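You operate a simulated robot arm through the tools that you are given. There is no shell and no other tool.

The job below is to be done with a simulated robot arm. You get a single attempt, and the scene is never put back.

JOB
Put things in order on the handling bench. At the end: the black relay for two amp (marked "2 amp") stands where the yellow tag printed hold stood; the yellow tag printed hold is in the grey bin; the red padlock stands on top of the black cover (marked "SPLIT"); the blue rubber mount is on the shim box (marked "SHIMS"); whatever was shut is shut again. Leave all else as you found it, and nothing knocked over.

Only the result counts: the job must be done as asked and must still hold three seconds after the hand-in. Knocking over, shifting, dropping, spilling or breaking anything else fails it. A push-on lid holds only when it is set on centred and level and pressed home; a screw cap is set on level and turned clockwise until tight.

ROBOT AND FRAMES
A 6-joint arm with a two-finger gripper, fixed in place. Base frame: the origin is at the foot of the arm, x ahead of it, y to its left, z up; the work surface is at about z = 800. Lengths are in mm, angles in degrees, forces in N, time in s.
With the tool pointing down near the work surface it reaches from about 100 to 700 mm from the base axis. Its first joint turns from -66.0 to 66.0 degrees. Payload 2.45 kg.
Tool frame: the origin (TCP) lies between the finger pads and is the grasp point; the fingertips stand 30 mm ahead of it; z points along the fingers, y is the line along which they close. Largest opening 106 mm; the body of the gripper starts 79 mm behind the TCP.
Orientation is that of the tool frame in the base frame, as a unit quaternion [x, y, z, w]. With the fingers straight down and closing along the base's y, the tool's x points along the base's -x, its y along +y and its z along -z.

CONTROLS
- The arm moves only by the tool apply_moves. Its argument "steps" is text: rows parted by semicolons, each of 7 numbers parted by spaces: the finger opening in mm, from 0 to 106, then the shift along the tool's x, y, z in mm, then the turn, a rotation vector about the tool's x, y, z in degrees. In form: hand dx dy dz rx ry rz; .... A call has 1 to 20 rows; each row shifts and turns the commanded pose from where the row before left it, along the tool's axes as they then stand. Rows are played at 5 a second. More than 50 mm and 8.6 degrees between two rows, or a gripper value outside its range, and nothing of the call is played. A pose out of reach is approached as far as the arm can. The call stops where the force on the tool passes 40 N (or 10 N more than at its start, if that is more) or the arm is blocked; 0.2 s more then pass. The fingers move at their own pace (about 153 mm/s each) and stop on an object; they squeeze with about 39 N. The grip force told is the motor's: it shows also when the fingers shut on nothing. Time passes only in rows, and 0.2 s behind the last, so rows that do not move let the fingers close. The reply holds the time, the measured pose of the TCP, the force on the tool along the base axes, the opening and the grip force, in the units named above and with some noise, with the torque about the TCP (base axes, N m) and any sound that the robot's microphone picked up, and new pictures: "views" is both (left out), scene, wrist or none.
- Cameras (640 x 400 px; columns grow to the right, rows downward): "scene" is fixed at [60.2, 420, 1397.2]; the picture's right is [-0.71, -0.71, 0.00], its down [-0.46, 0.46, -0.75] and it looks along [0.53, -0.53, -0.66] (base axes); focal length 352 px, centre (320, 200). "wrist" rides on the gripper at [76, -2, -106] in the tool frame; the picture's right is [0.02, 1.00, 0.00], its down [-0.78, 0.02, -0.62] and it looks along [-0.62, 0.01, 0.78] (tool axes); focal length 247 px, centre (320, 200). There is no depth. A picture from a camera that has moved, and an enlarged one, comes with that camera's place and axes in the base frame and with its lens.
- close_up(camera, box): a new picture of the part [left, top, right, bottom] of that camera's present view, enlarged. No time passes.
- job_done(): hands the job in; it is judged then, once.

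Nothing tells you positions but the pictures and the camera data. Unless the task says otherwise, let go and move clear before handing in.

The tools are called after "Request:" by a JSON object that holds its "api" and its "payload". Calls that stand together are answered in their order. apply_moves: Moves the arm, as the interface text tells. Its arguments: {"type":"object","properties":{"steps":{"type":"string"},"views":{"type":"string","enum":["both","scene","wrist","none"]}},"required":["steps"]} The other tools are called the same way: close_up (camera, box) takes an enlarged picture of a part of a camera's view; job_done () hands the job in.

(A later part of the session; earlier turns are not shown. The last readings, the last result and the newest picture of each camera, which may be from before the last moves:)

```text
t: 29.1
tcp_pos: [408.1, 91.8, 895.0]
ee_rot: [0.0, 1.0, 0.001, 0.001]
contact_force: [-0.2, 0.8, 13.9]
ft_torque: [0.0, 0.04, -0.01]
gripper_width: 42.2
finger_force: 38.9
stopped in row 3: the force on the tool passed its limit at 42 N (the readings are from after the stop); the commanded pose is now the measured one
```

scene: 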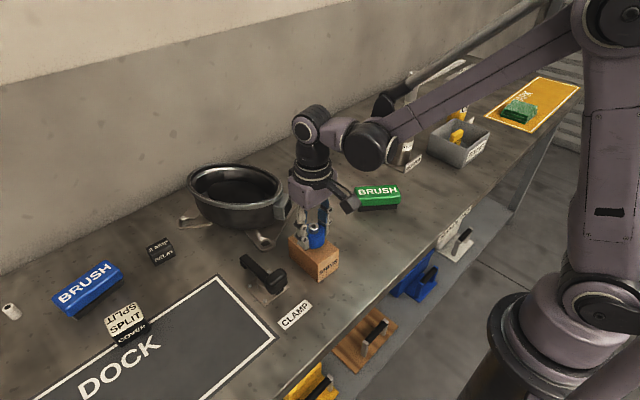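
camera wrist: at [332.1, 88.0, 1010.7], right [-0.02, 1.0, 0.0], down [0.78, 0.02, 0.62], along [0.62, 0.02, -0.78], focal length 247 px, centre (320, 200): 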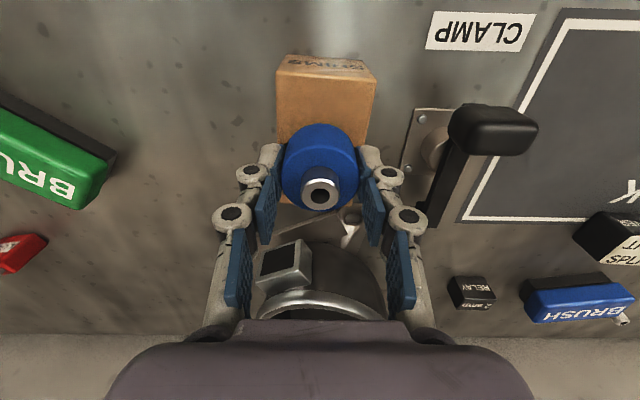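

The mount is in contact with the box. I'll release and rise.

Request:
{"api": "apply_moves", "payload": {"steps": "42 0 0 -0.5 0 0 0; 50 0 0 0 0 0 0; 64 0 0 0 0 0 0; 64 0 0 0 0 0 0; 64 0 0 -20 0 0 0; 64 0 0 -40 0 0 0; 64 0 0 -40 0 0 0; 64 0 0 -20 0 0 0; 64 0 0 0 0 0 0"}}

Request:
{"api": "close_up", "payload": {"camera": "scene", "box": [250, 200, 380, 281]}}

Request:
{"api": "close_up", "payload": {"camera": "wrist", "box": [220, 20, 420, 145]}}

```text
t: 31.1
tcp_pos: [409.4, 91.4, 1016.8]
ee_rot: [-0.001, 1.0, 0.0, 0.001]
contact_force: [0.8, 0.3, 0.6]
ft_torque: [0.0, -0.01, 0.02]
gripper_width: 64.2
finger_force: 0.0
camera wrist: at [332.5, 89.4, 1122.4], right [-0.02, 1.0, 0.0], down [0.78, 0.02, 0.62], along [0.62, 0.02, -0.78], focal length 247 px, centre (320, 200)
```

scene: 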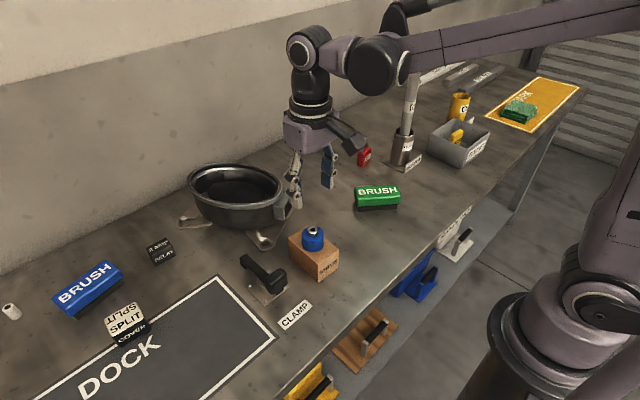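
wrist: 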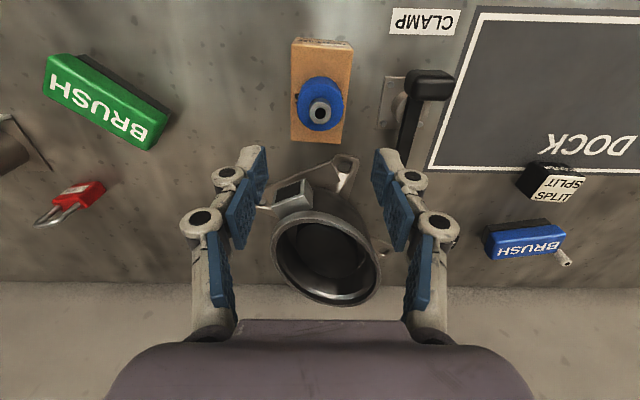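

```text
4.92 times, centred on (315, 240) of scene
camera zoom: at [60.2, 420.0, 1397.2], right [-0.71, -0.71, 0.0], down [-0.46, 0.46, -0.75], along [0.53, -0.53, -0.66], focal length 1734 px, centre (345, 1)
```

zoom: 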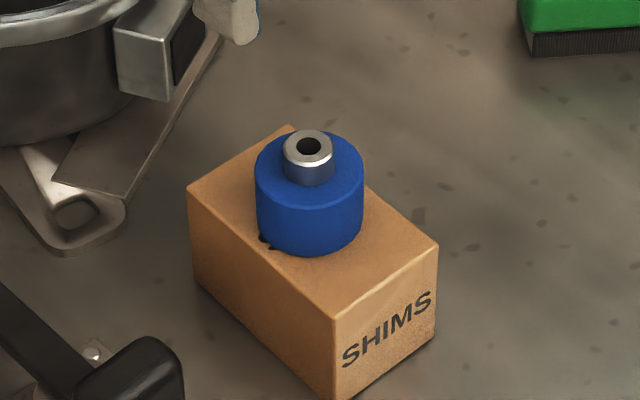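

```text
3.20 times, centred on (320, 82) of wrist
camera zoom: at [332.5, 89.4, 1122.4], right [-0.02, 1.0, 0.0], down [0.78, 0.02, 0.62], along [0.62, 0.02, -0.78], focal length 790 px, centre (320, 576)
```

zoom: 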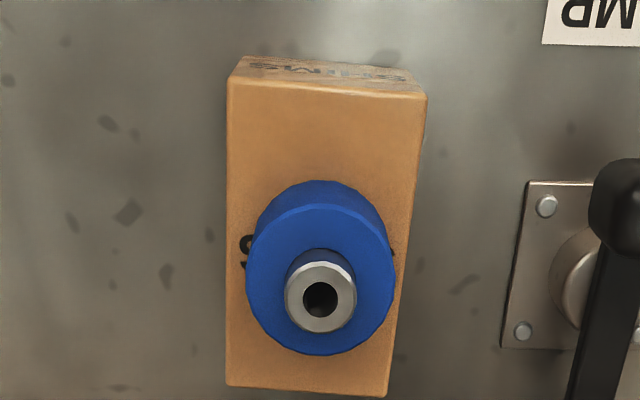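

The mount sits properly on the shim box, which hasn't moved. Next I'll look at the relay and the SPLIT cover from closer.

Request:
{"api": "apply_moves", "payload": {"steps": "80 -20 42 0 0 0 0; 80 -20 42 0 0 0 0; 80 -20 42 0 0 0 0; 80 -20 42 0 0 0 0; 80 -20 20 0 0 0 0; 80 0 0 0 0 0 0"}}

Request:
{"api": "close_up", "payload": {"camera": "wrist", "box": [240, 80, 400, 180]}}

Request:
{"api": "close_up", "payload": {"camera": "wrist", "box": [360, 0, 560, 125]}}

```text
t: 32.5
tcp_pos: [507.9, 281.2, 1016.2]
ee_rot: [-0.001, 1.0, 0.0, 0.002]
contact_force: [0.0, 0.2, -0.2]
ft_torque: [0.04, 0.04, -0.01]
gripper_width: 80.0
finger_force: 0.0
camera wrist: at [432.2, 278.6, 1122.3], right [-0.02, 1.0, 0.0], down [0.78, 0.02, 0.62], along [0.62, 0.02, -0.78], focal length 247 px, centre (320, 200)
```

scene: 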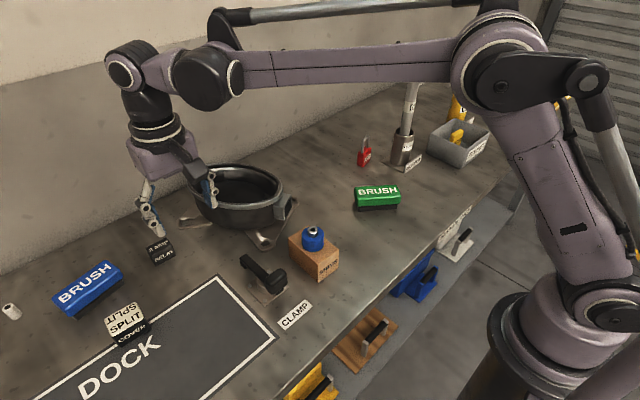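
wrist: 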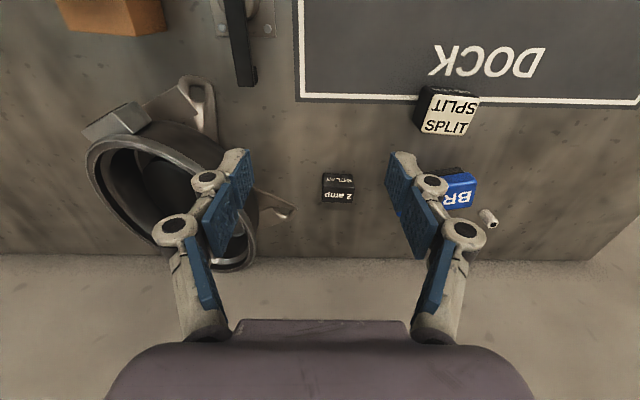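

```text
4.00 times, centred on (320, 130) of wrist
camera zoom: at [432.2, 278.6, 1122.3], right [-0.02, 1.0, 0.0], down [0.78, 0.02, 0.62], along [0.62, 0.02, -0.78], focal length 988 px, centre (320, 480)
```

zoom: 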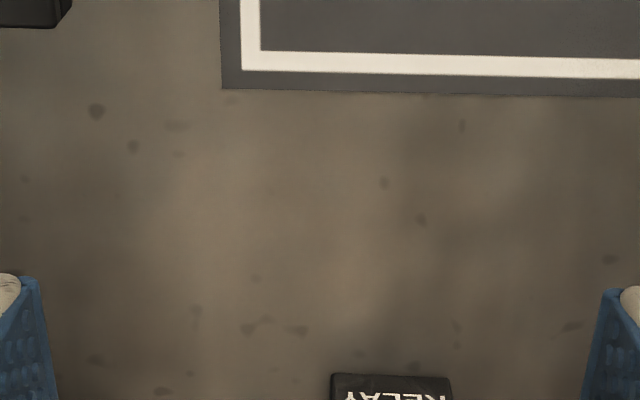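

```text
3.20 times, centred on (460, 62) of wrist
camera zoom: at [432.2, 278.6, 1122.3], right [-0.02, 1.0, 0.0], down [0.78, 0.02, 0.62], along [0.62, 0.02, -0.78], focal length 790 px, centre (-128, 640)
```

zoom: 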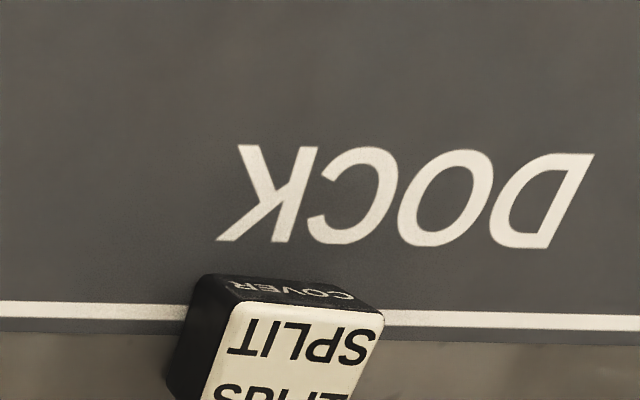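

Request:
{"api": "close_up", "payload": {"camera": "wrist", "box": [290, 155, 386, 215]}}

Request:
{"api": "close_up", "payload": {"camera": "wrist", "box": [390, 70, 518, 150]}}

Request:
{"api": "close_up", "payload": {"camera": "scene", "box": [90, 220, 218, 300]}}

Request:
{"api": "close_up", "payload": {"camera": "scene", "box": [80, 290, 176, 350]}}

```text
6.67 times, centred on (338, 185) of wrist
camera zoom: at [432.2, 278.6, 1122.3], right [-0.02, 1.0, 0.0], down [0.78, 0.02, 0.62], along [0.62, 0.02, -0.78], focal length 1646 px, centre (200, 300)
```

zoom: 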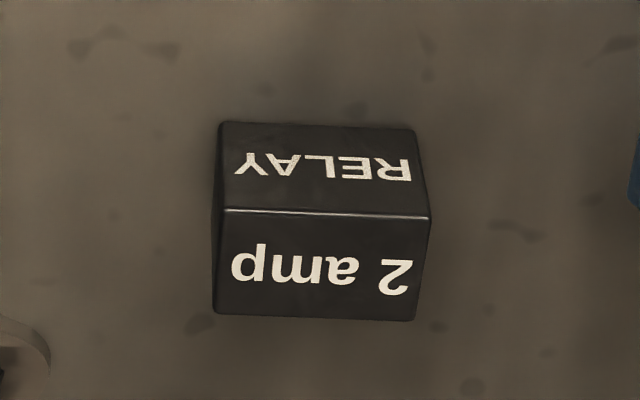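

```text
5.00 times, centred on (454, 110) of wrist
camera zoom: at [432.2, 278.6, 1122.3], right [-0.02, 1.0, 0.0], down [0.78, 0.02, 0.62], along [0.62, 0.02, -0.78], focal length 1235 px, centre (-350, 650)
```

zoom: 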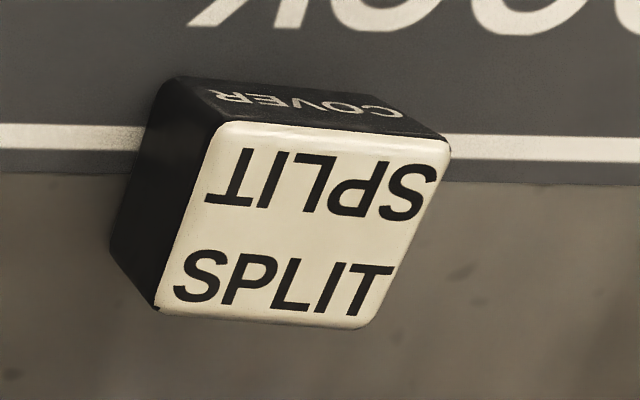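

```text
5.00 times, centred on (154, 260) of scene
camera zoom: at [60.2, 420.0, 1397.2], right [-0.71, -0.71, 0.0], down [-0.46, 0.46, -0.75], along [0.53, -0.53, -0.66], focal length 1761 px, centre (1150, -100)
```

zoom: 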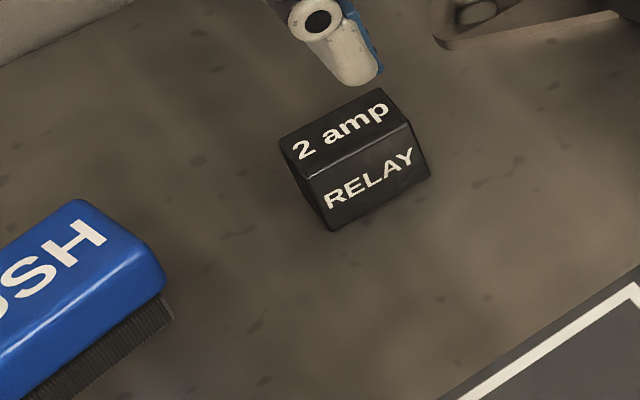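

```text
6.67 times, centred on (128, 320) of scene
camera zoom: at [60.2, 420.0, 1397.2], right [-0.71, -0.71, 0.0], down [-0.46, 0.46, -0.75], along [0.53, -0.53, -0.66], focal length 2347 px, centre (1600, -600)
```

zoom: 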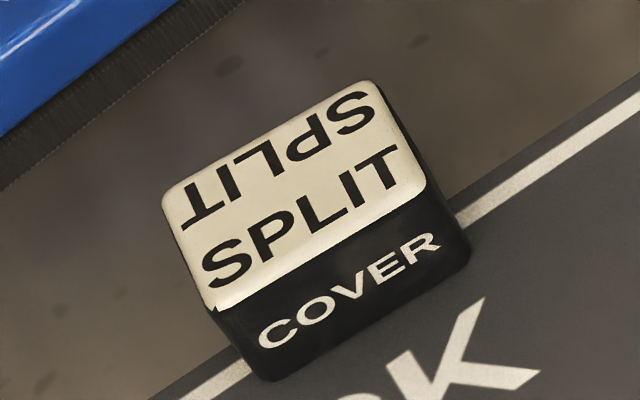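

The relay is centred near (651.5, 310), about 45×28×34 mm with a yaw of about -1.5°. That is slightly past straight-down reach, so I'll lean the tool about 15° outward about its y axis, and go above it in stages.

Request:
{"api": "apply_moves", "payload": {"steps": "70 -31 10 18 0 0 0; 70 -31 10 18 0 0 0; 70 -30 9 20 0 0 0; 70 0 0 0 0 -7.5 0; 70 0 0 0 0 -7.5 0; 70 -12 0 45 0 0 1.5; 70 0 0 0 0 0 0"}}

Request:
{"api": "close_up", "payload": {"camera": "wrist", "box": [220, 60, 420, 185]}}

```text
t: 34.1
tcp_pos: [624.9, 308.0, 918.4]
ee_rot: [0.013, 0.991, 0.003, 0.133]
contact_force: [0.6, 0.0, 0.0]
ft_torque: [-0.01, -0.05, -0.02]
gripper_width: 69.8
finger_force: 0.1
camera wrist: at [523.6, 309.2, 1001.8], right [0.0, 1.0, 0.0], down [0.59, 0.0, 0.81], along [0.81, 0.0, -0.59], focal length 247 px, centre (320, 200)
```

scene: 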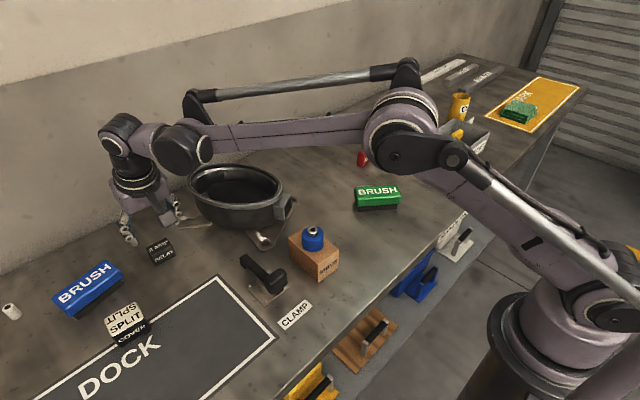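
wrist: 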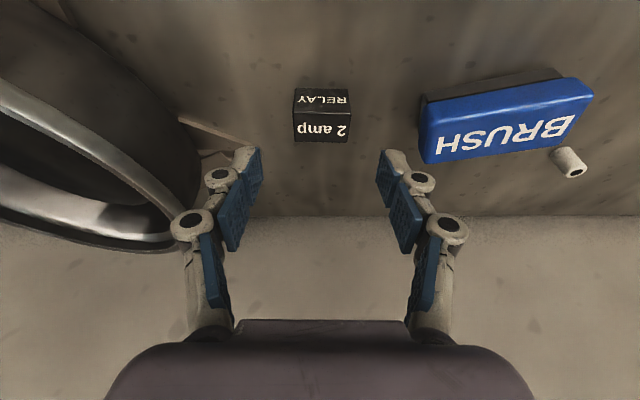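

```text
3.20 times, centred on (320, 122) of wrist
camera zoom: at [523.6, 309.2, 1001.8], right [0.0, 1.0, 0.0], down [0.59, 0.0, 0.81], along [0.81, 0.0, -0.59], focal length 790 px, centre (320, 448)
```

zoom: 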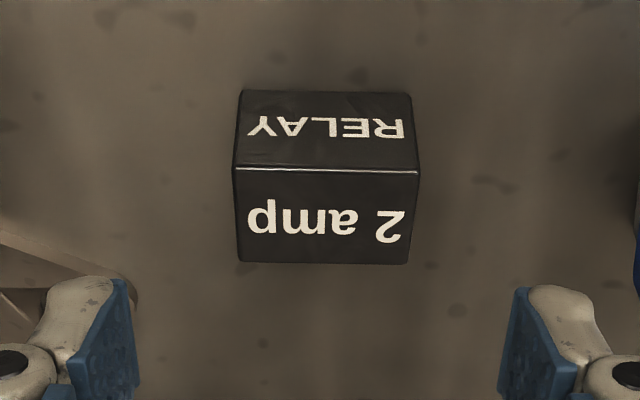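

The relay is squarely ahead along the tool axis and the arm reaches fine with the tilt. I'll advance most of the way along the tool z and check.

Request:
{"api": "apply_moves", "payload": {"steps": "66 0 2.5 30 0 0 0; 66 0 0 30 0 0 0; 66 -0.5 0 15 0 0 0; 66 0 0 0 0 0 0"}}

Request:
{"api": "close_up", "payload": {"camera": "scene", "box": [90, 220, 218, 300]}}

Request:
{"api": "close_up", "payload": {"camera": "wrist", "box": [220, 100, 420, 225]}}

```text
t: 35.1
tcp_pos: [643.9, 312.3, 846.8]
ee_rot: [0.013, 0.991, 0.001, 0.131]
contact_force: [0.5, -0.1, 0.1]
ft_torque: [-0.01, 0.0, 0.01]
gripper_width: 65.7
finger_force: 0.1
camera wrist: at [543.4, 312.3, 930.2], right [0.0, 1.0, 0.0], down [0.59, 0.0, 0.8], along [0.8, 0.0, -0.59], focal length 247 px, centre (320, 200)
```

scene: 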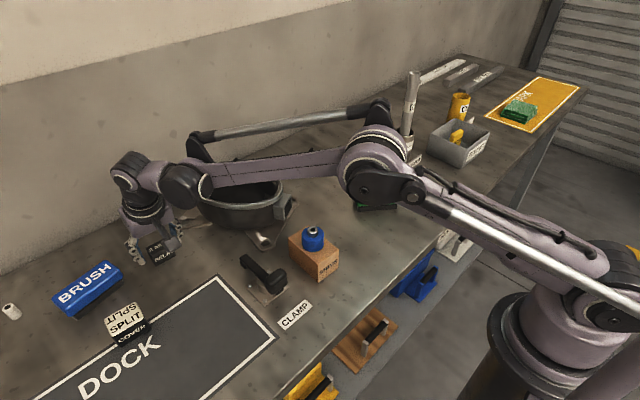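
wrist: 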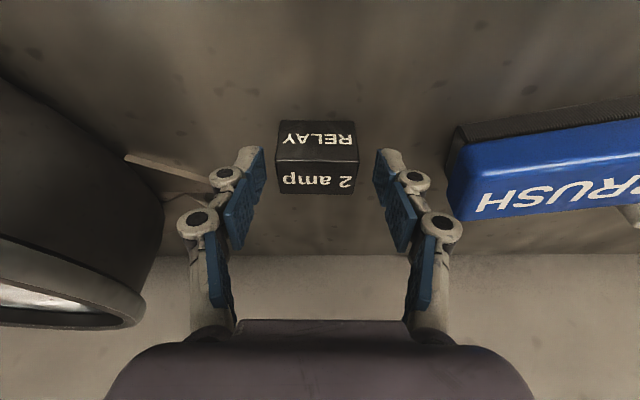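

```text
5.00 times, centred on (154, 260) of scene
camera zoom: at [60.2, 420.0, 1397.2], right [-0.71, -0.71, 0.0], down [-0.46, 0.46, -0.75], along [0.53, -0.53, -0.66], focal length 1761 px, centre (1150, -100)
```

zoom: 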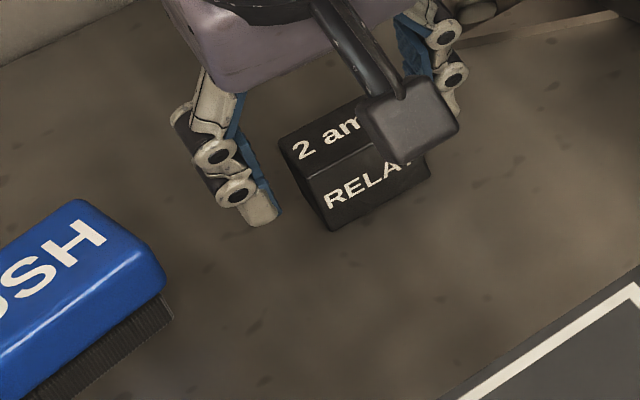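

```text
3.20 times, centred on (320, 162) of wrist
camera zoom: at [543.4, 312.3, 930.2], right [0.0, 1.0, 0.0], down [0.59, 0.0, 0.8], along [0.8, 0.0, -0.59], focal length 790 px, centre (320, 320)
```

zoom: 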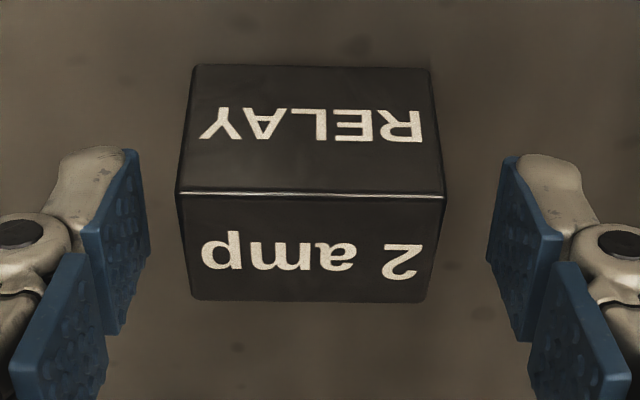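

Nearly centred; I'll shift 1.2 mm, advance the last 11 mm and close.

Request:
{"api": "apply_moves", "payload": {"steps": "66 0 -1.2 6 0 0 0; 66 0 0 5 0 0 0; 66 0 0 0 0 0 0; 50 0 0 0 0 0 0; 0 0 0 0 0 0 0; 0 0 0 0 0 0 0; 0 0 0 0 0 0 0"}}

Request:
{"api": "close_up", "payload": {"camera": "wrist", "box": [220, 100, 420, 225]}}

```text
t: 36.7
tcp_pos: [647.1, 310.5, 836.5]
ee_rot: [0.013, 0.991, 0.003, 0.131]
contact_force: [-0.3, -1.0, -0.3]
ft_torque: [-0.01, -0.05, -0.01]
gripper_width: 44.7
finger_force: 39.2
camera wrist: at [546.4, 310.8, 919.6], right [0.0, 1.0, 0.0], down [0.59, 0.0, 0.8], along [0.8, 0.0, -0.59], focal length 247 px, centre (320, 200)
```

scene: 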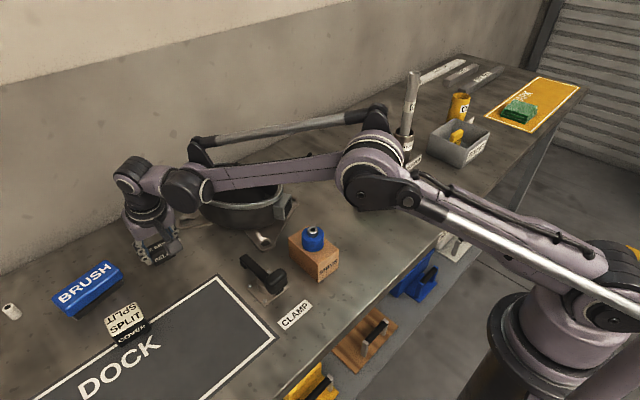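
wrist: 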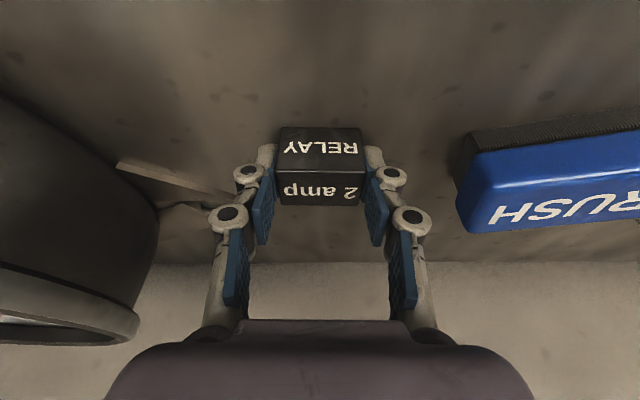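

```text
3.20 times, centred on (320, 162) of wrist
camera zoom: at [546.4, 310.8, 919.6], right [0.0, 1.0, 0.0], down [0.59, 0.0, 0.8], along [0.8, 0.0, -0.59], focal length 790 px, centre (320, 320)
```

zoom: 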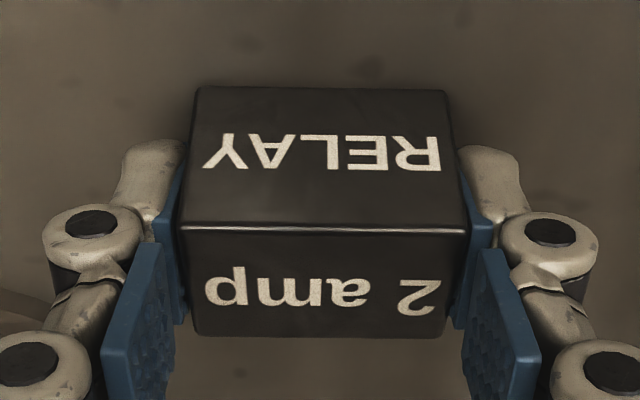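

The relay is gripped, its centre about 5 mm ahead of the TCP in x. I'll lift straight up and carry it above the pan toward the tag's old spot.

Request:
{"api": "apply_moves", "payload": {"steps": "0 -2.6 0 -9.6 0 0 0; 0 -10.4 0 -38.6 0 0 0; 0 -10.4 0 -38.6 0 0 0; 0 -10.4 0 -38.6 0 0 0; 0 -10.4 0 -38.6 0 0 0; 0 0 0 0 0 0 0"}}

Request:
{"api": "close_up", "payload": {"camera": "wrist", "box": [220, 100, 420, 225]}}

```text
t: 38.1
tcp_pos: [647.0, 308.8, 1005.7]
ee_rot: [0.012, 0.991, 0.002, 0.132]
contact_force: [1.0, 0.0, -0.8]
ft_torque: [-0.01, -0.02, 0.0]
gripper_width: 44.7
finger_force: 39.5
camera wrist: at [546.9, 309.6, 1089.1], right [0.0, 1.0, 0.0], down [0.59, 0.0, 0.8], along [0.8, 0.0, -0.59], focal length 247 px, centre (320, 200)
```

scene: 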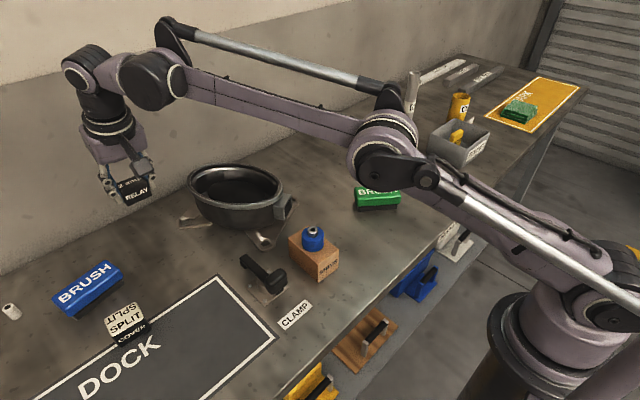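
wrist: 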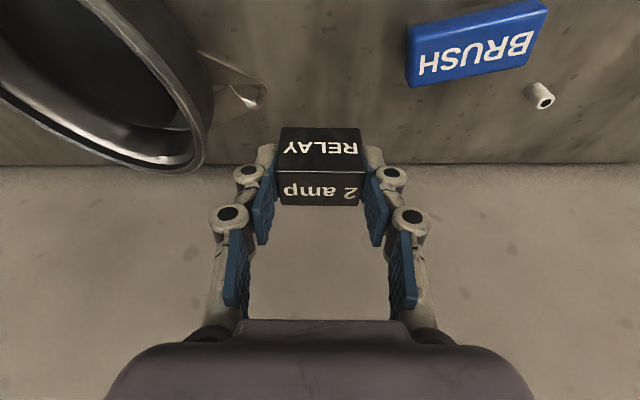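

```text
3.20 times, centred on (320, 162) of wrist
camera zoom: at [546.9, 309.6, 1089.1], right [0.0, 1.0, 0.0], down [0.59, 0.0, 0.8], along [0.8, 0.0, -0.59], focal length 790 px, centre (320, 320)
```

zoom: 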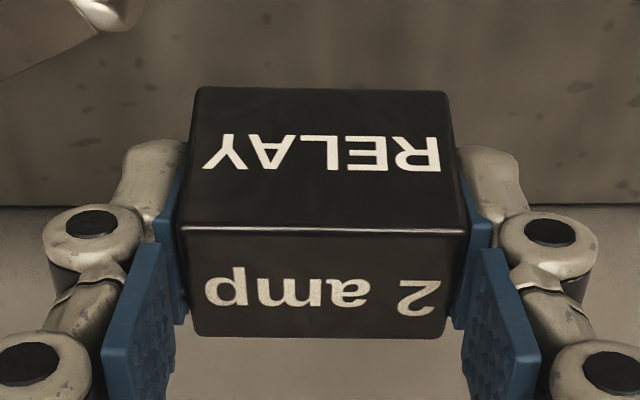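

No slip. Carrying it across now.

Request:
{"api": "apply_moves", "payload": {"steps": "0 6.6 -46 -1.8 0 0 0; 0 6.6 -46 -1.8 0 0 0; 0 6.6 -46 -1.8 0 0 0; 0 6.6 -46 -1.8 0 0 0; 0 6.6 -46 -1.8 0 0 0; 0 6.6 -46 -1.8 0 0 0; 0 6.6 -46 -1.8 0 0 0; 0 6.6 -46 -1.8 0 0 0; 0 6.6 -46 -1.8 0 0 0; 0 6.6 -46 -1.8 0 0 0; 0 0 0 0 0 0 0; 0 0 0 0 0 0 0"}}

```text
t: 40.7
tcp_pos: [567.5, -150.9, 1003.5]
ee_rot: [0.012, 0.991, 0.002, 0.131]
contact_force: [0.2, -0.4, 0.0]
ft_torque: [0.0, -0.01, 0.0]
gripper_width: 44.8
finger_force: 38.8
camera wrist: at [466.4, -149.4, 1086.5], right [0.0, 1.0, 0.0], down [0.59, 0.0, 0.8], along [0.8, 0.0, -0.59], focal length 247 px, centre (320, 200)
```

scene: 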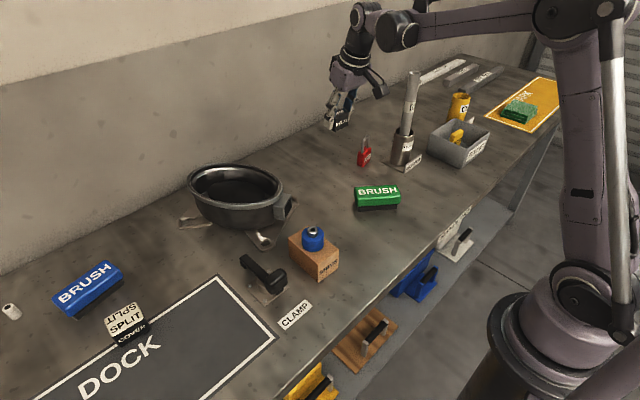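
wrist: 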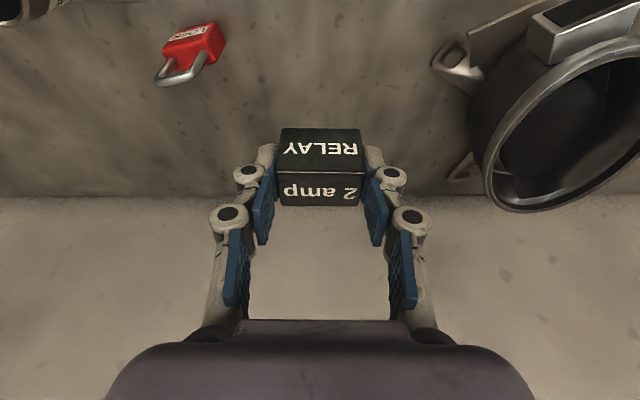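

Over the tag's former spot. I'll descend straight down in base terms to just above the bench.

Request:
{"api": "apply_moves", "payload": {"steps": "0 10.8 0.8 39 0 0 0; 0 10.5 0 39 0 0 0; 0 10.5 0 39 0 0 0; 0 10.5 0 38.5 0 0 0; 0 0 0 0 0 0 0"}}

Request:
{"api": "close_up", "payload": {"camera": "scene", "box": [300, 130, 400, 192]}}

```text
t: 41.9
tcp_pos: [566.9, -147.6, 839.4]
ee_rot: [0.012, 0.991, 0.002, 0.132]
contact_force: [-0.2, 0.1, -0.8]
ft_torque: [0.01, 0.01, -0.03]
gripper_width: 44.9
finger_force: 39.1
camera wrist: at [466.3, -147.2, 923.3], right [0.0, 1.0, 0.0], down [0.59, 0.0, 0.8], along [0.8, 0.0, -0.59], focal length 247 px, centre (320, 200)
```

scene: 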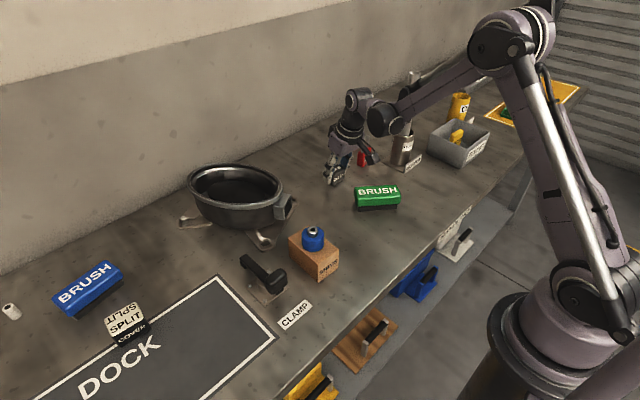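
wrist: 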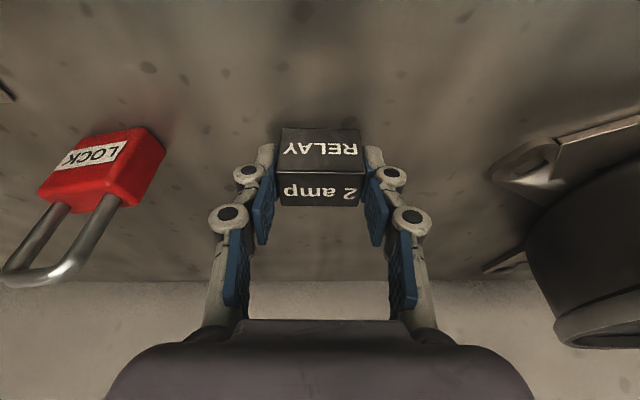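

```text
6.40 times, centred on (350, 161) of scene
camera zoom: at [60.2, 420.0, 1397.2], right [-0.71, -0.71, 0.0], down [-0.46, 0.46, -0.75], along [0.53, -0.53, -0.66], focal length 2254 px, centre (128, 450)
```

zoom: 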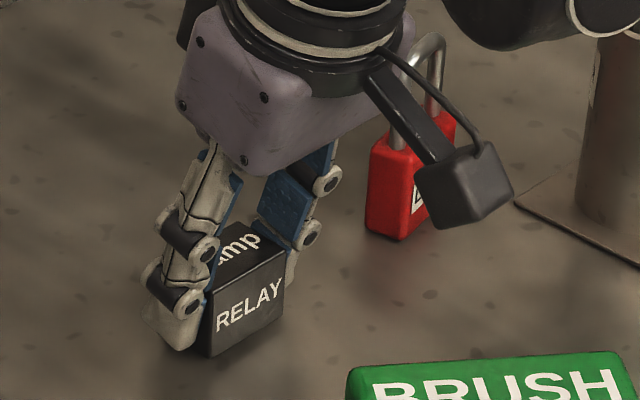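

I'll correct y slightly and lower to contact.

Request:
{"api": "apply_moves", "payload": {"steps": "0 0.3 -1.2 1 0 0 0; 0 0.3 0 1 0 0 0; 0 0 0 0 0 0 0; 0 0 0 0 0 0 0", "views": "none"}}

```text
t: 42.9
tcp_pos: [567.3, -148.1, 838.8]
ee_rot: [0.013, 0.991, 0.002, 0.131]
contact_force: [-0.4, 0.8, -0.6]
ft_torque: [0.01, 0.02, 0.0]
gripper_width: 45.1
finger_force: 39.4
```

Request:
{"api": "apply_moves", "payload": {"steps": "0 0.3 -0.8 1 0 0 0; 0 0.2 0 0.7 0 0 0; 0 0 0 0 0 0 0; 0 0 0 0 0 0 0", "views": "none"}}

```text
t: 43.9
tcp_pos: [566.5, -148.1, 837.6]
ee_rot: [0.012, 0.991, 0.003, 0.132]
contact_force: [-0.7, 0.3, -1.2]
ft_torque: [0.01, 0.0, -0.02]
gripper_width: 45.0
finger_force: 39.1
```

Request:
{"api": "apply_moves", "payload": {"steps": "0 0.3 -0.7 1 0 0 0; 0 0 0 0 0 0 0; 0 0 0 0 0 0 0", "views": "none"}}

```text
t: 44.7
tcp_pos: [567.4, -150.2, 836.0]
ee_rot: [0.012, 0.991, 0.003, 0.132]
contact_force: [-0.3, 1.2, 4.1]
ft_torque: [-0.09, -0.02, 0.01]
gripper_width: 44.8
finger_force: 38.7
```

Contact at 4 N. I'll release and back out along the tool axis.

Request:
{"api": "apply_moves", "payload": {"steps": "45 0 0 0 0 0 0; 52 0 0 0 0 0 0; 62 0 0 0 0 0 0; 62 0 0 0 0 0 0; 62 0 0 -20 0 0 0; 62 0 0 -40 0 0 0; 62 0 0 -40 0 0 0; 62 0 0 -40 0 0 0; 62 0 0 0 0 0 0"}}

Request:
{"api": "close_up", "payload": {"camera": "wrist", "box": [180, 20, 380, 145]}}

Request:
{"api": "close_up", "payload": {"camera": "scene", "box": [300, 130, 400, 192]}}

```text
t: 46.7
tcp_pos: [529.8, -151.3, 971.2]
ee_rot: [0.013, 0.991, 0.003, 0.132]
contact_force: [-0.1, 0.3, -0.5]
ft_torque: [0.0, 0.01, 0.0]
gripper_width: 62.0
finger_force: 0.1
camera wrist: at [429.4, -150.4, 1055.3], right [0.0, 1.0, 0.0], down [0.59, 0.0, 0.8], along [0.8, 0.0, -0.59], focal length 247 px, centre (320, 200)
```

scene: 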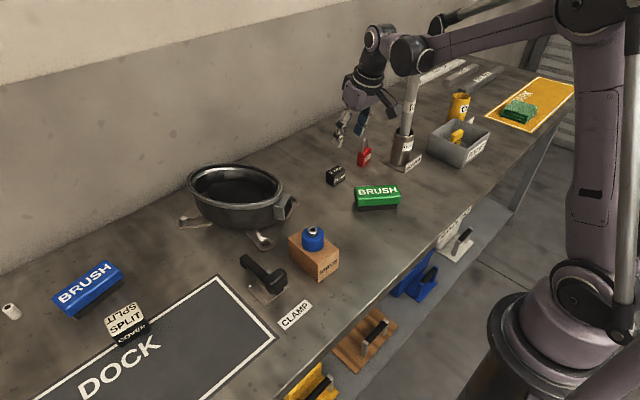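
wrist: 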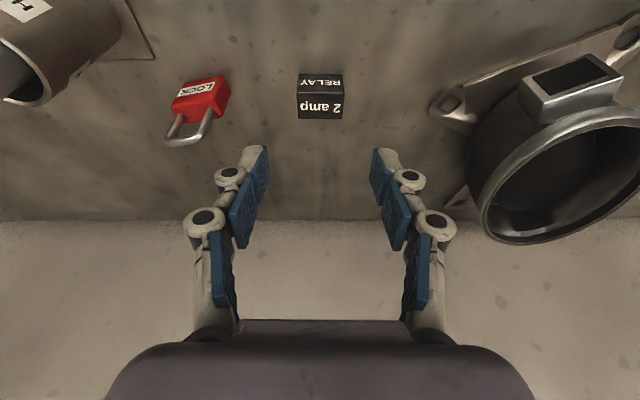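

```text
3.20 times, centred on (280, 82) of wrist
camera zoom: at [429.4, -150.4, 1055.3], right [0.0, 1.0, 0.0], down [0.59, 0.0, 0.8], along [0.8, 0.0, -0.59], focal length 790 px, centre (448, 576)
```

zoom: 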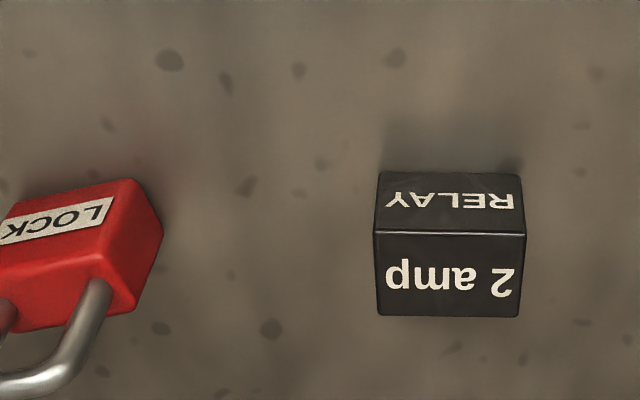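

```text
6.40 times, centred on (350, 161) of scene
camera zoom: at [60.2, 420.0, 1397.2], right [-0.71, -0.71, 0.0], down [-0.46, 0.46, -0.75], along [0.53, -0.53, -0.66], focal length 2254 px, centre (128, 450)
```

zoom: 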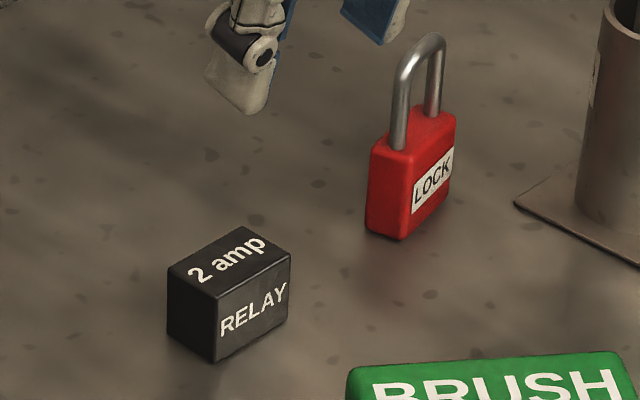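

The relay stands where the tag stood; its front corner coincides with the tag's old one. Now I'll straighten the tool and look at the padlock, near (568, -271), from above, staying clear of the dip rod near (482, -340).

Request:
{"api": "apply_moves", "payload": {"steps": "80 0 0 0 0 7.5 0; 80 0 0 0 0 7.6 -1.5; 80 -12 -40 -10 0 0 0; 80 -13 -40 -10 0 0 0; 80 -13 -40 -10 0 0 0; 80 0 0 0 0 0 0"}}

Request:
{"api": "close_up", "payload": {"camera": "wrist", "box": [240, 50, 400, 150]}}

```text
t: 48.1
tcp_pos: [568.5, -270.5, 1002.2]
ee_rot: [-0.003, 1.0, 0.004, -0.001]
contact_force: [0.0, -0.7, 0.2]
ft_torque: [-0.04, -0.01, -0.01]
gripper_width: 80.1
finger_force: 0.1
camera wrist: at [492.7, -273.0, 1108.5], right [-0.02, 1.0, 0.01], down [0.78, 0.01, 0.62], along [0.62, 0.02, -0.78], focal length 247 px, centre (320, 200)
```

scene: 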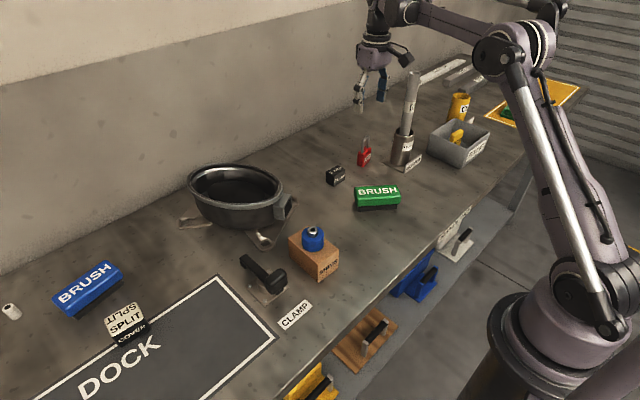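
wrist: 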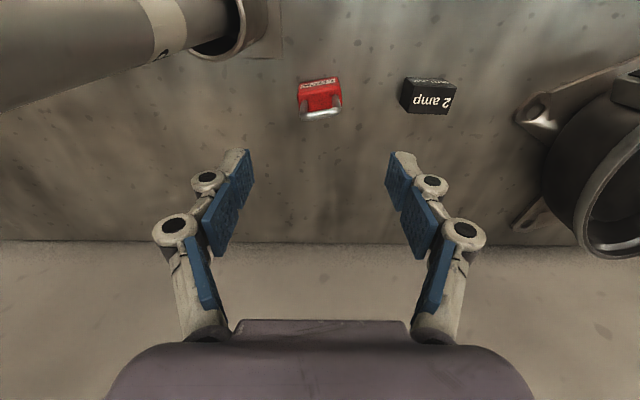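

```text
4.00 times, centred on (320, 100) of wrist
camera zoom: at [492.7, -273.0, 1108.5], right [-0.02, 1.0, 0.01], down [0.78, 0.01, 0.62], along [0.62, 0.02, -0.78], focal length 988 px, centre (320, 600)
```

zoom: 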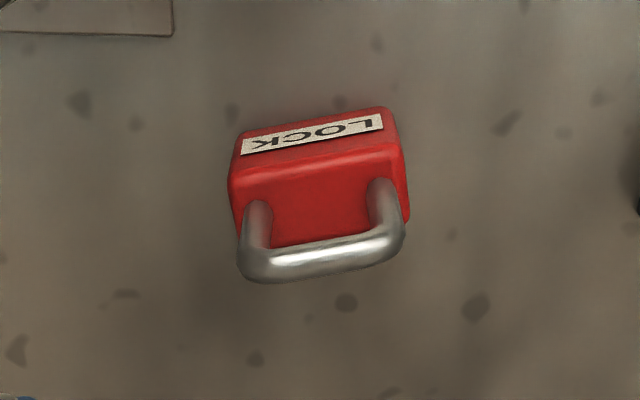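

The padlock is centred near (571, -271) with a yaw of about +11°, body top at z≈844 and shackle top near 892. I'll yaw to match, and check clearance to the rod before descending.

Request:
{"api": "apply_moves", "payload": {"steps": "64 0 0 0 0.46 0 -7.5; 64 0 0 0 0 0 -3.5; 64 -2.3 -1.2 0 0 0 0; 64 0 0 25 0 0 0; 64 0 0 0 0 0 0"}}

Request:
{"api": "close_up", "payload": {"camera": "wrist", "box": [240, 50, 400, 150]}}

Request:
{"api": "close_up", "payload": {"camera": "scene", "box": [330, 0, 460, 81]}}

```text
t: 49.3
tcp_pos: [572.1, -272.7, 975.3]
ee_rot: [-0.097, 0.995, -0.001, 0.0]
contact_force: [-1.5, -0.5, -0.4]
ft_torque: [0.03, 0.0, 0.0]
gripper_width: 63.8
finger_force: 0.0
camera wrist: at [497.4, -287.6, 1081.8], right [-0.21, 0.98, 0.0], down [0.76, 0.17, 0.62], along [0.61, 0.13, -0.78], focal length 247 px, centre (320, 200)
```

scene: 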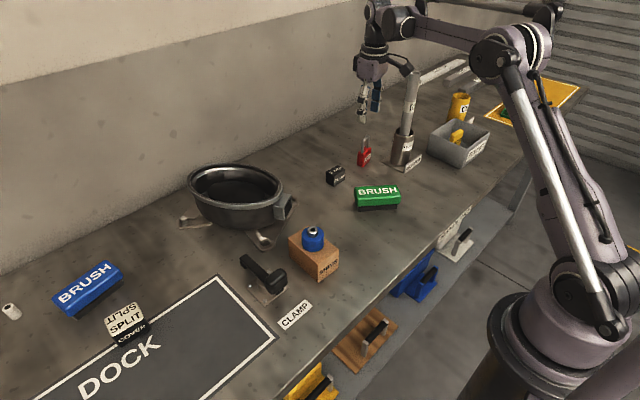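
wrist: 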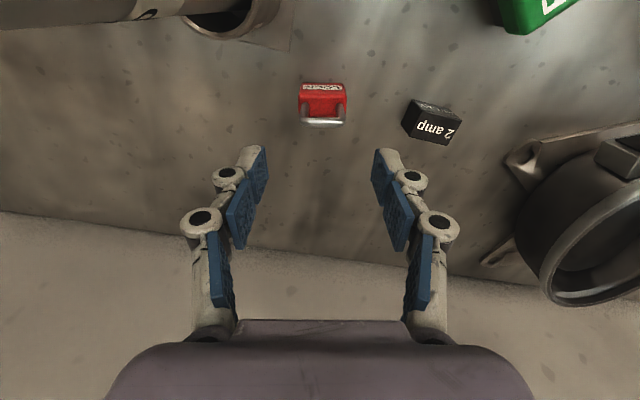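

```text
4.00 times, centred on (320, 100) of wrist
camera zoom: at [497.4, -287.6, 1081.8], right [-0.21, 0.98, 0.0], down [0.76, 0.17, 0.62], along [0.61, 0.13, -0.78], focal length 988 px, centre (320, 600)
```

zoom: 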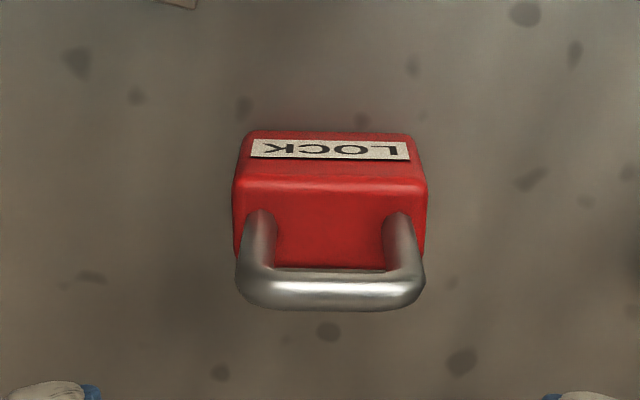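

```text
4.92 times, centred on (395, 40) of scene
camera zoom: at [60.2, 420.0, 1397.2], right [-0.71, -0.71, 0.0], down [-0.46, 0.46, -0.75], along [0.53, -0.53, -0.66], focal length 1734 px, centre (-49, 985)
```

zoom: 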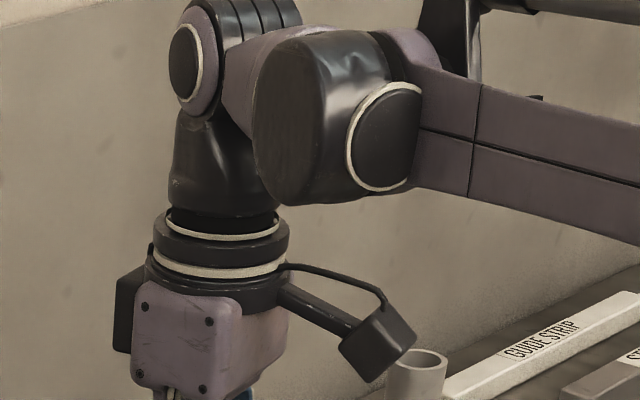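

The camera housing would pass within about 30 mm of the dip rod at this yaw, so I'll back off to about +5° for more clearance. The padlock will align itself in the grip. I'll descend part way and check.

Request:
{"api": "apply_moves", "payload": {"steps": "64 0 0 0 0 0 6; 64 0 1 25 0 0 0; 64 0 0 0 0 0 0"}}

Request:
{"api": "close_up", "payload": {"camera": "wrist", "box": [220, 60, 420, 185]}}

Request:
{"api": "close_up", "payload": {"camera": "scene", "box": [330, 20, 460, 101]}}

```text
t: 50.1
tcp_pos: [571.2, -270.5, 950.4]
ee_rot: [-0.044, 0.999, 0.0, 0.001]
contact_force: [0.9, 0.4, 0.3]
ft_torque: [0.0, -0.01, -0.01]
gripper_width: 64.1
finger_force: 0.1
camera wrist: at [495.6, -278.4, 1056.9], right [-0.11, 0.99, 0.0], down [0.78, 0.09, 0.62], along [0.62, 0.07, -0.78], focal length 247 px, centre (320, 200)
```

scene: 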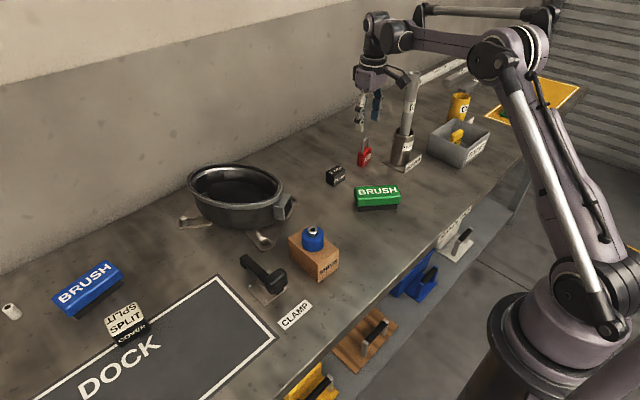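
wrist: 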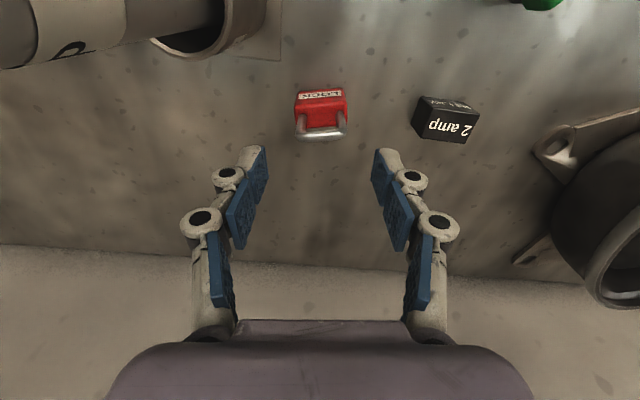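

```text
3.20 times, centred on (320, 122) of wrist
camera zoom: at [495.6, -278.4, 1056.9], right [-0.11, 0.99, 0.0], down [0.78, 0.09, 0.62], along [0.62, 0.07, -0.78], focal length 790 px, centre (320, 448)
```

zoom: 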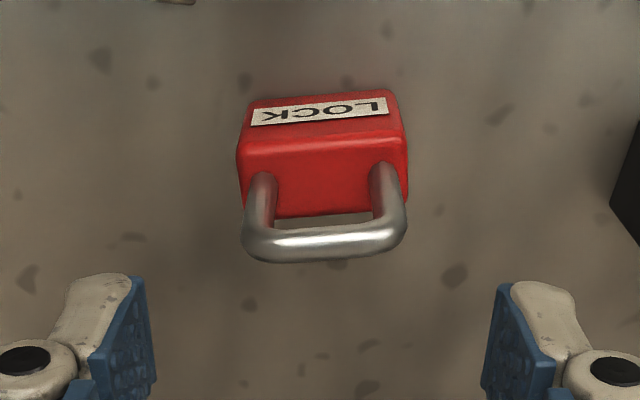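

```text
4.92 times, centred on (395, 60) of scene
camera zoom: at [60.2, 420.0, 1397.2], right [-0.71, -0.71, 0.0], down [-0.46, 0.46, -0.75], along [0.53, -0.53, -0.66], focal length 1734 px, centre (-49, 887)
```

zoom: 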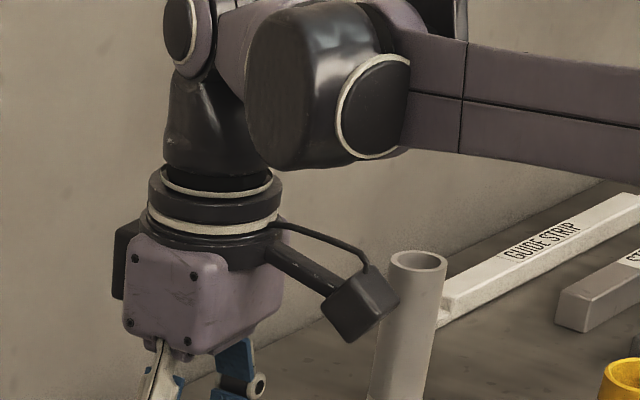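

Important: the arm's forearm lies toward −y of the tool, almost above the dip rod (top ≈ z 1072), so going straight down here would risk hitting it. I'll rise, then yaw about 84° so the fingers close on the padlock's faces with the camera on the +y side. I'll also lean the tool so the wrist sits further to +y, away from the rod.

Request:
{"api": "apply_moves", "payload": {"steps": "60 0 0 -40 0 0 0; 60 0 0 -15 0 0 0; 60 0 0 0 0 0 8.4; 60 0 0 0 0 0 8.4; 60 0 0 0 0 0 8.4; 60 0 0 0 0 0 8.4; 60 0 0 0 0 0 8.4; 60 0 0 0 0 0 8.4; 60 0 0 0 0 0 8.4; 60 0 0 0 0 0 8.4; 60 0 0 0 0 0 8.4; 60 0 0 0 0 0 8.4; 60 0 0 0 0 0 0; 60 0 0 0 0 0 0"}}

Request:
{"api": "close_up", "payload": {"camera": "scene", "box": [330, 0, 530, 125]}}

```text
t: 53.1
tcp_pos: [570.7, -270.1, 1005.8]
ee_rot: [0.636, 0.772, 0.0, 0.001]
contact_force: [-0.3, 0.0, -0.5]
ft_torque: [0.0, -0.02, -0.04]
gripper_width: 59.8
finger_force: 0.0
camera wrist: at [555.4, -195.2, 1112.7], right [0.98, 0.21, 0.0], down [0.17, -0.76, 0.62], along [0.13, -0.61, -0.78], focal length 247 px, centre (320, 200)
```

scene: 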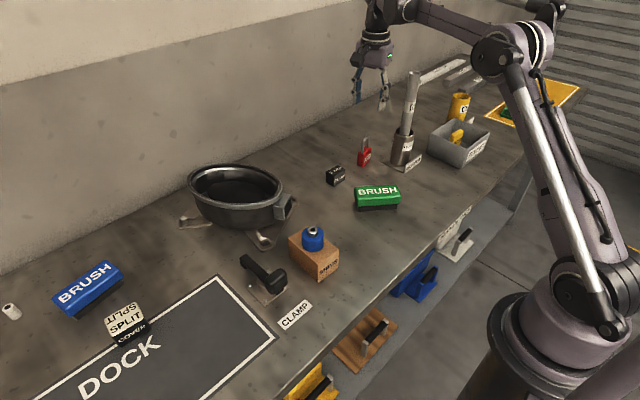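
wrist: 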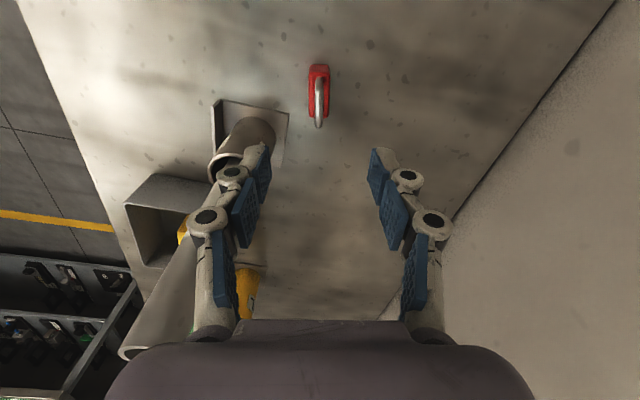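

```text
3.20 times, centred on (430, 62) of scene
camera zoom: at [60.2, 420.0, 1397.2], right [-0.71, -0.71, 0.0], down [-0.46, 0.46, -0.75], along [0.53, -0.53, -0.66], focal length 1127 px, centre (-32, 640)
```

zoom: 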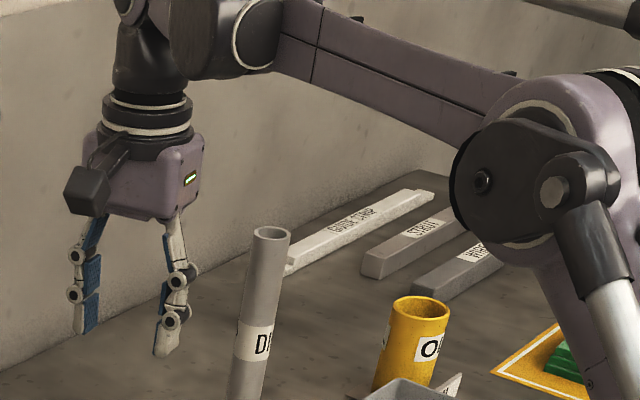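

The rod is now measured at about (497, -348) with its top near z≈1060. Next I'll lean the tool 24° so the wrist shifts toward +y.

Request:
{"api": "apply_moves", "payload": {"steps": "60 0 0 0 0 -8 0; 60 0 0 0 0 -8 0; 60 0 0 0 0 -8 0; 60 0 0 0 0 0 0; 60 0 0 0 0 0 0"}}

Request:
{"api": "close_up", "payload": {"camera": "scene", "box": [330, 0, 530, 125]}}

Request:
{"api": "close_up", "payload": {"camera": "wrist", "box": [240, 30, 400, 130]}}

```text
t: 54.3
tcp_pos: [571.4, -270.5, 1005.5]
ee_rot: [0.621, 0.756, -0.131, 0.161]
contact_force: [-0.2, 0.4, 0.7]
ft_torque: [0.02, -0.02, -0.03]
gripper_width: 59.9
finger_force: 0.0
camera wrist: at [548.2, -159.0, 1072.3], right [0.98, 0.21, -0.01], down [0.1, -0.45, 0.89], along [0.19, -0.87, -0.46], focal length 247 px, centre (320, 200)
```

scene: 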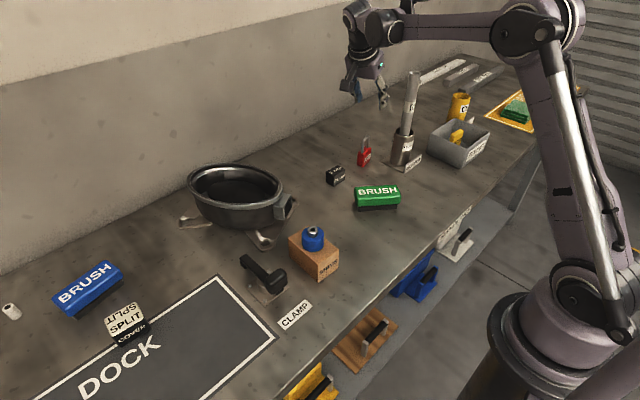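
wrist: 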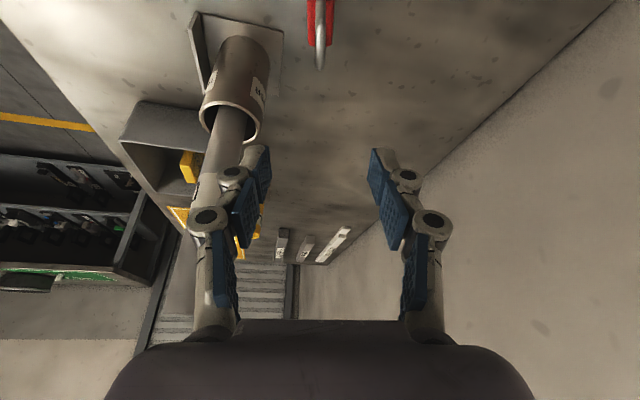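

```text
3.20 times, centred on (430, 62) of scene
camera zoom: at [60.2, 420.0, 1397.2], right [-0.71, -0.71, 0.0], down [-0.46, 0.46, -0.75], along [0.53, -0.53, -0.66], focal length 1127 px, centre (-32, 640)
```

zoom: 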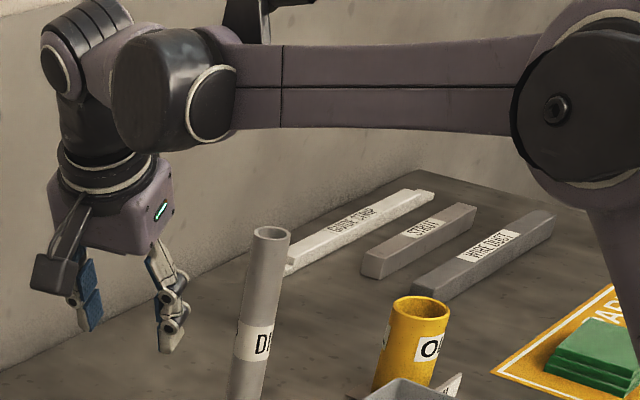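

```text
4.00 times, centred on (320, 80) of wrist
camera zoom: at [548.2, -159.0, 1072.3], right [0.98, 0.21, -0.01], down [0.1, -0.45, 0.89], along [0.19, -0.87, -0.46], focal length 988 px, centre (320, 680)
```

zoom: 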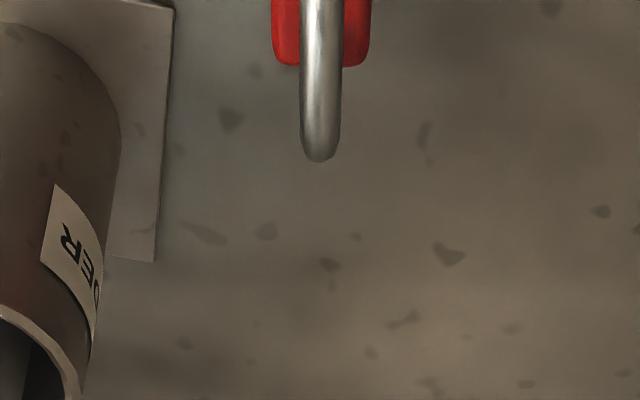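

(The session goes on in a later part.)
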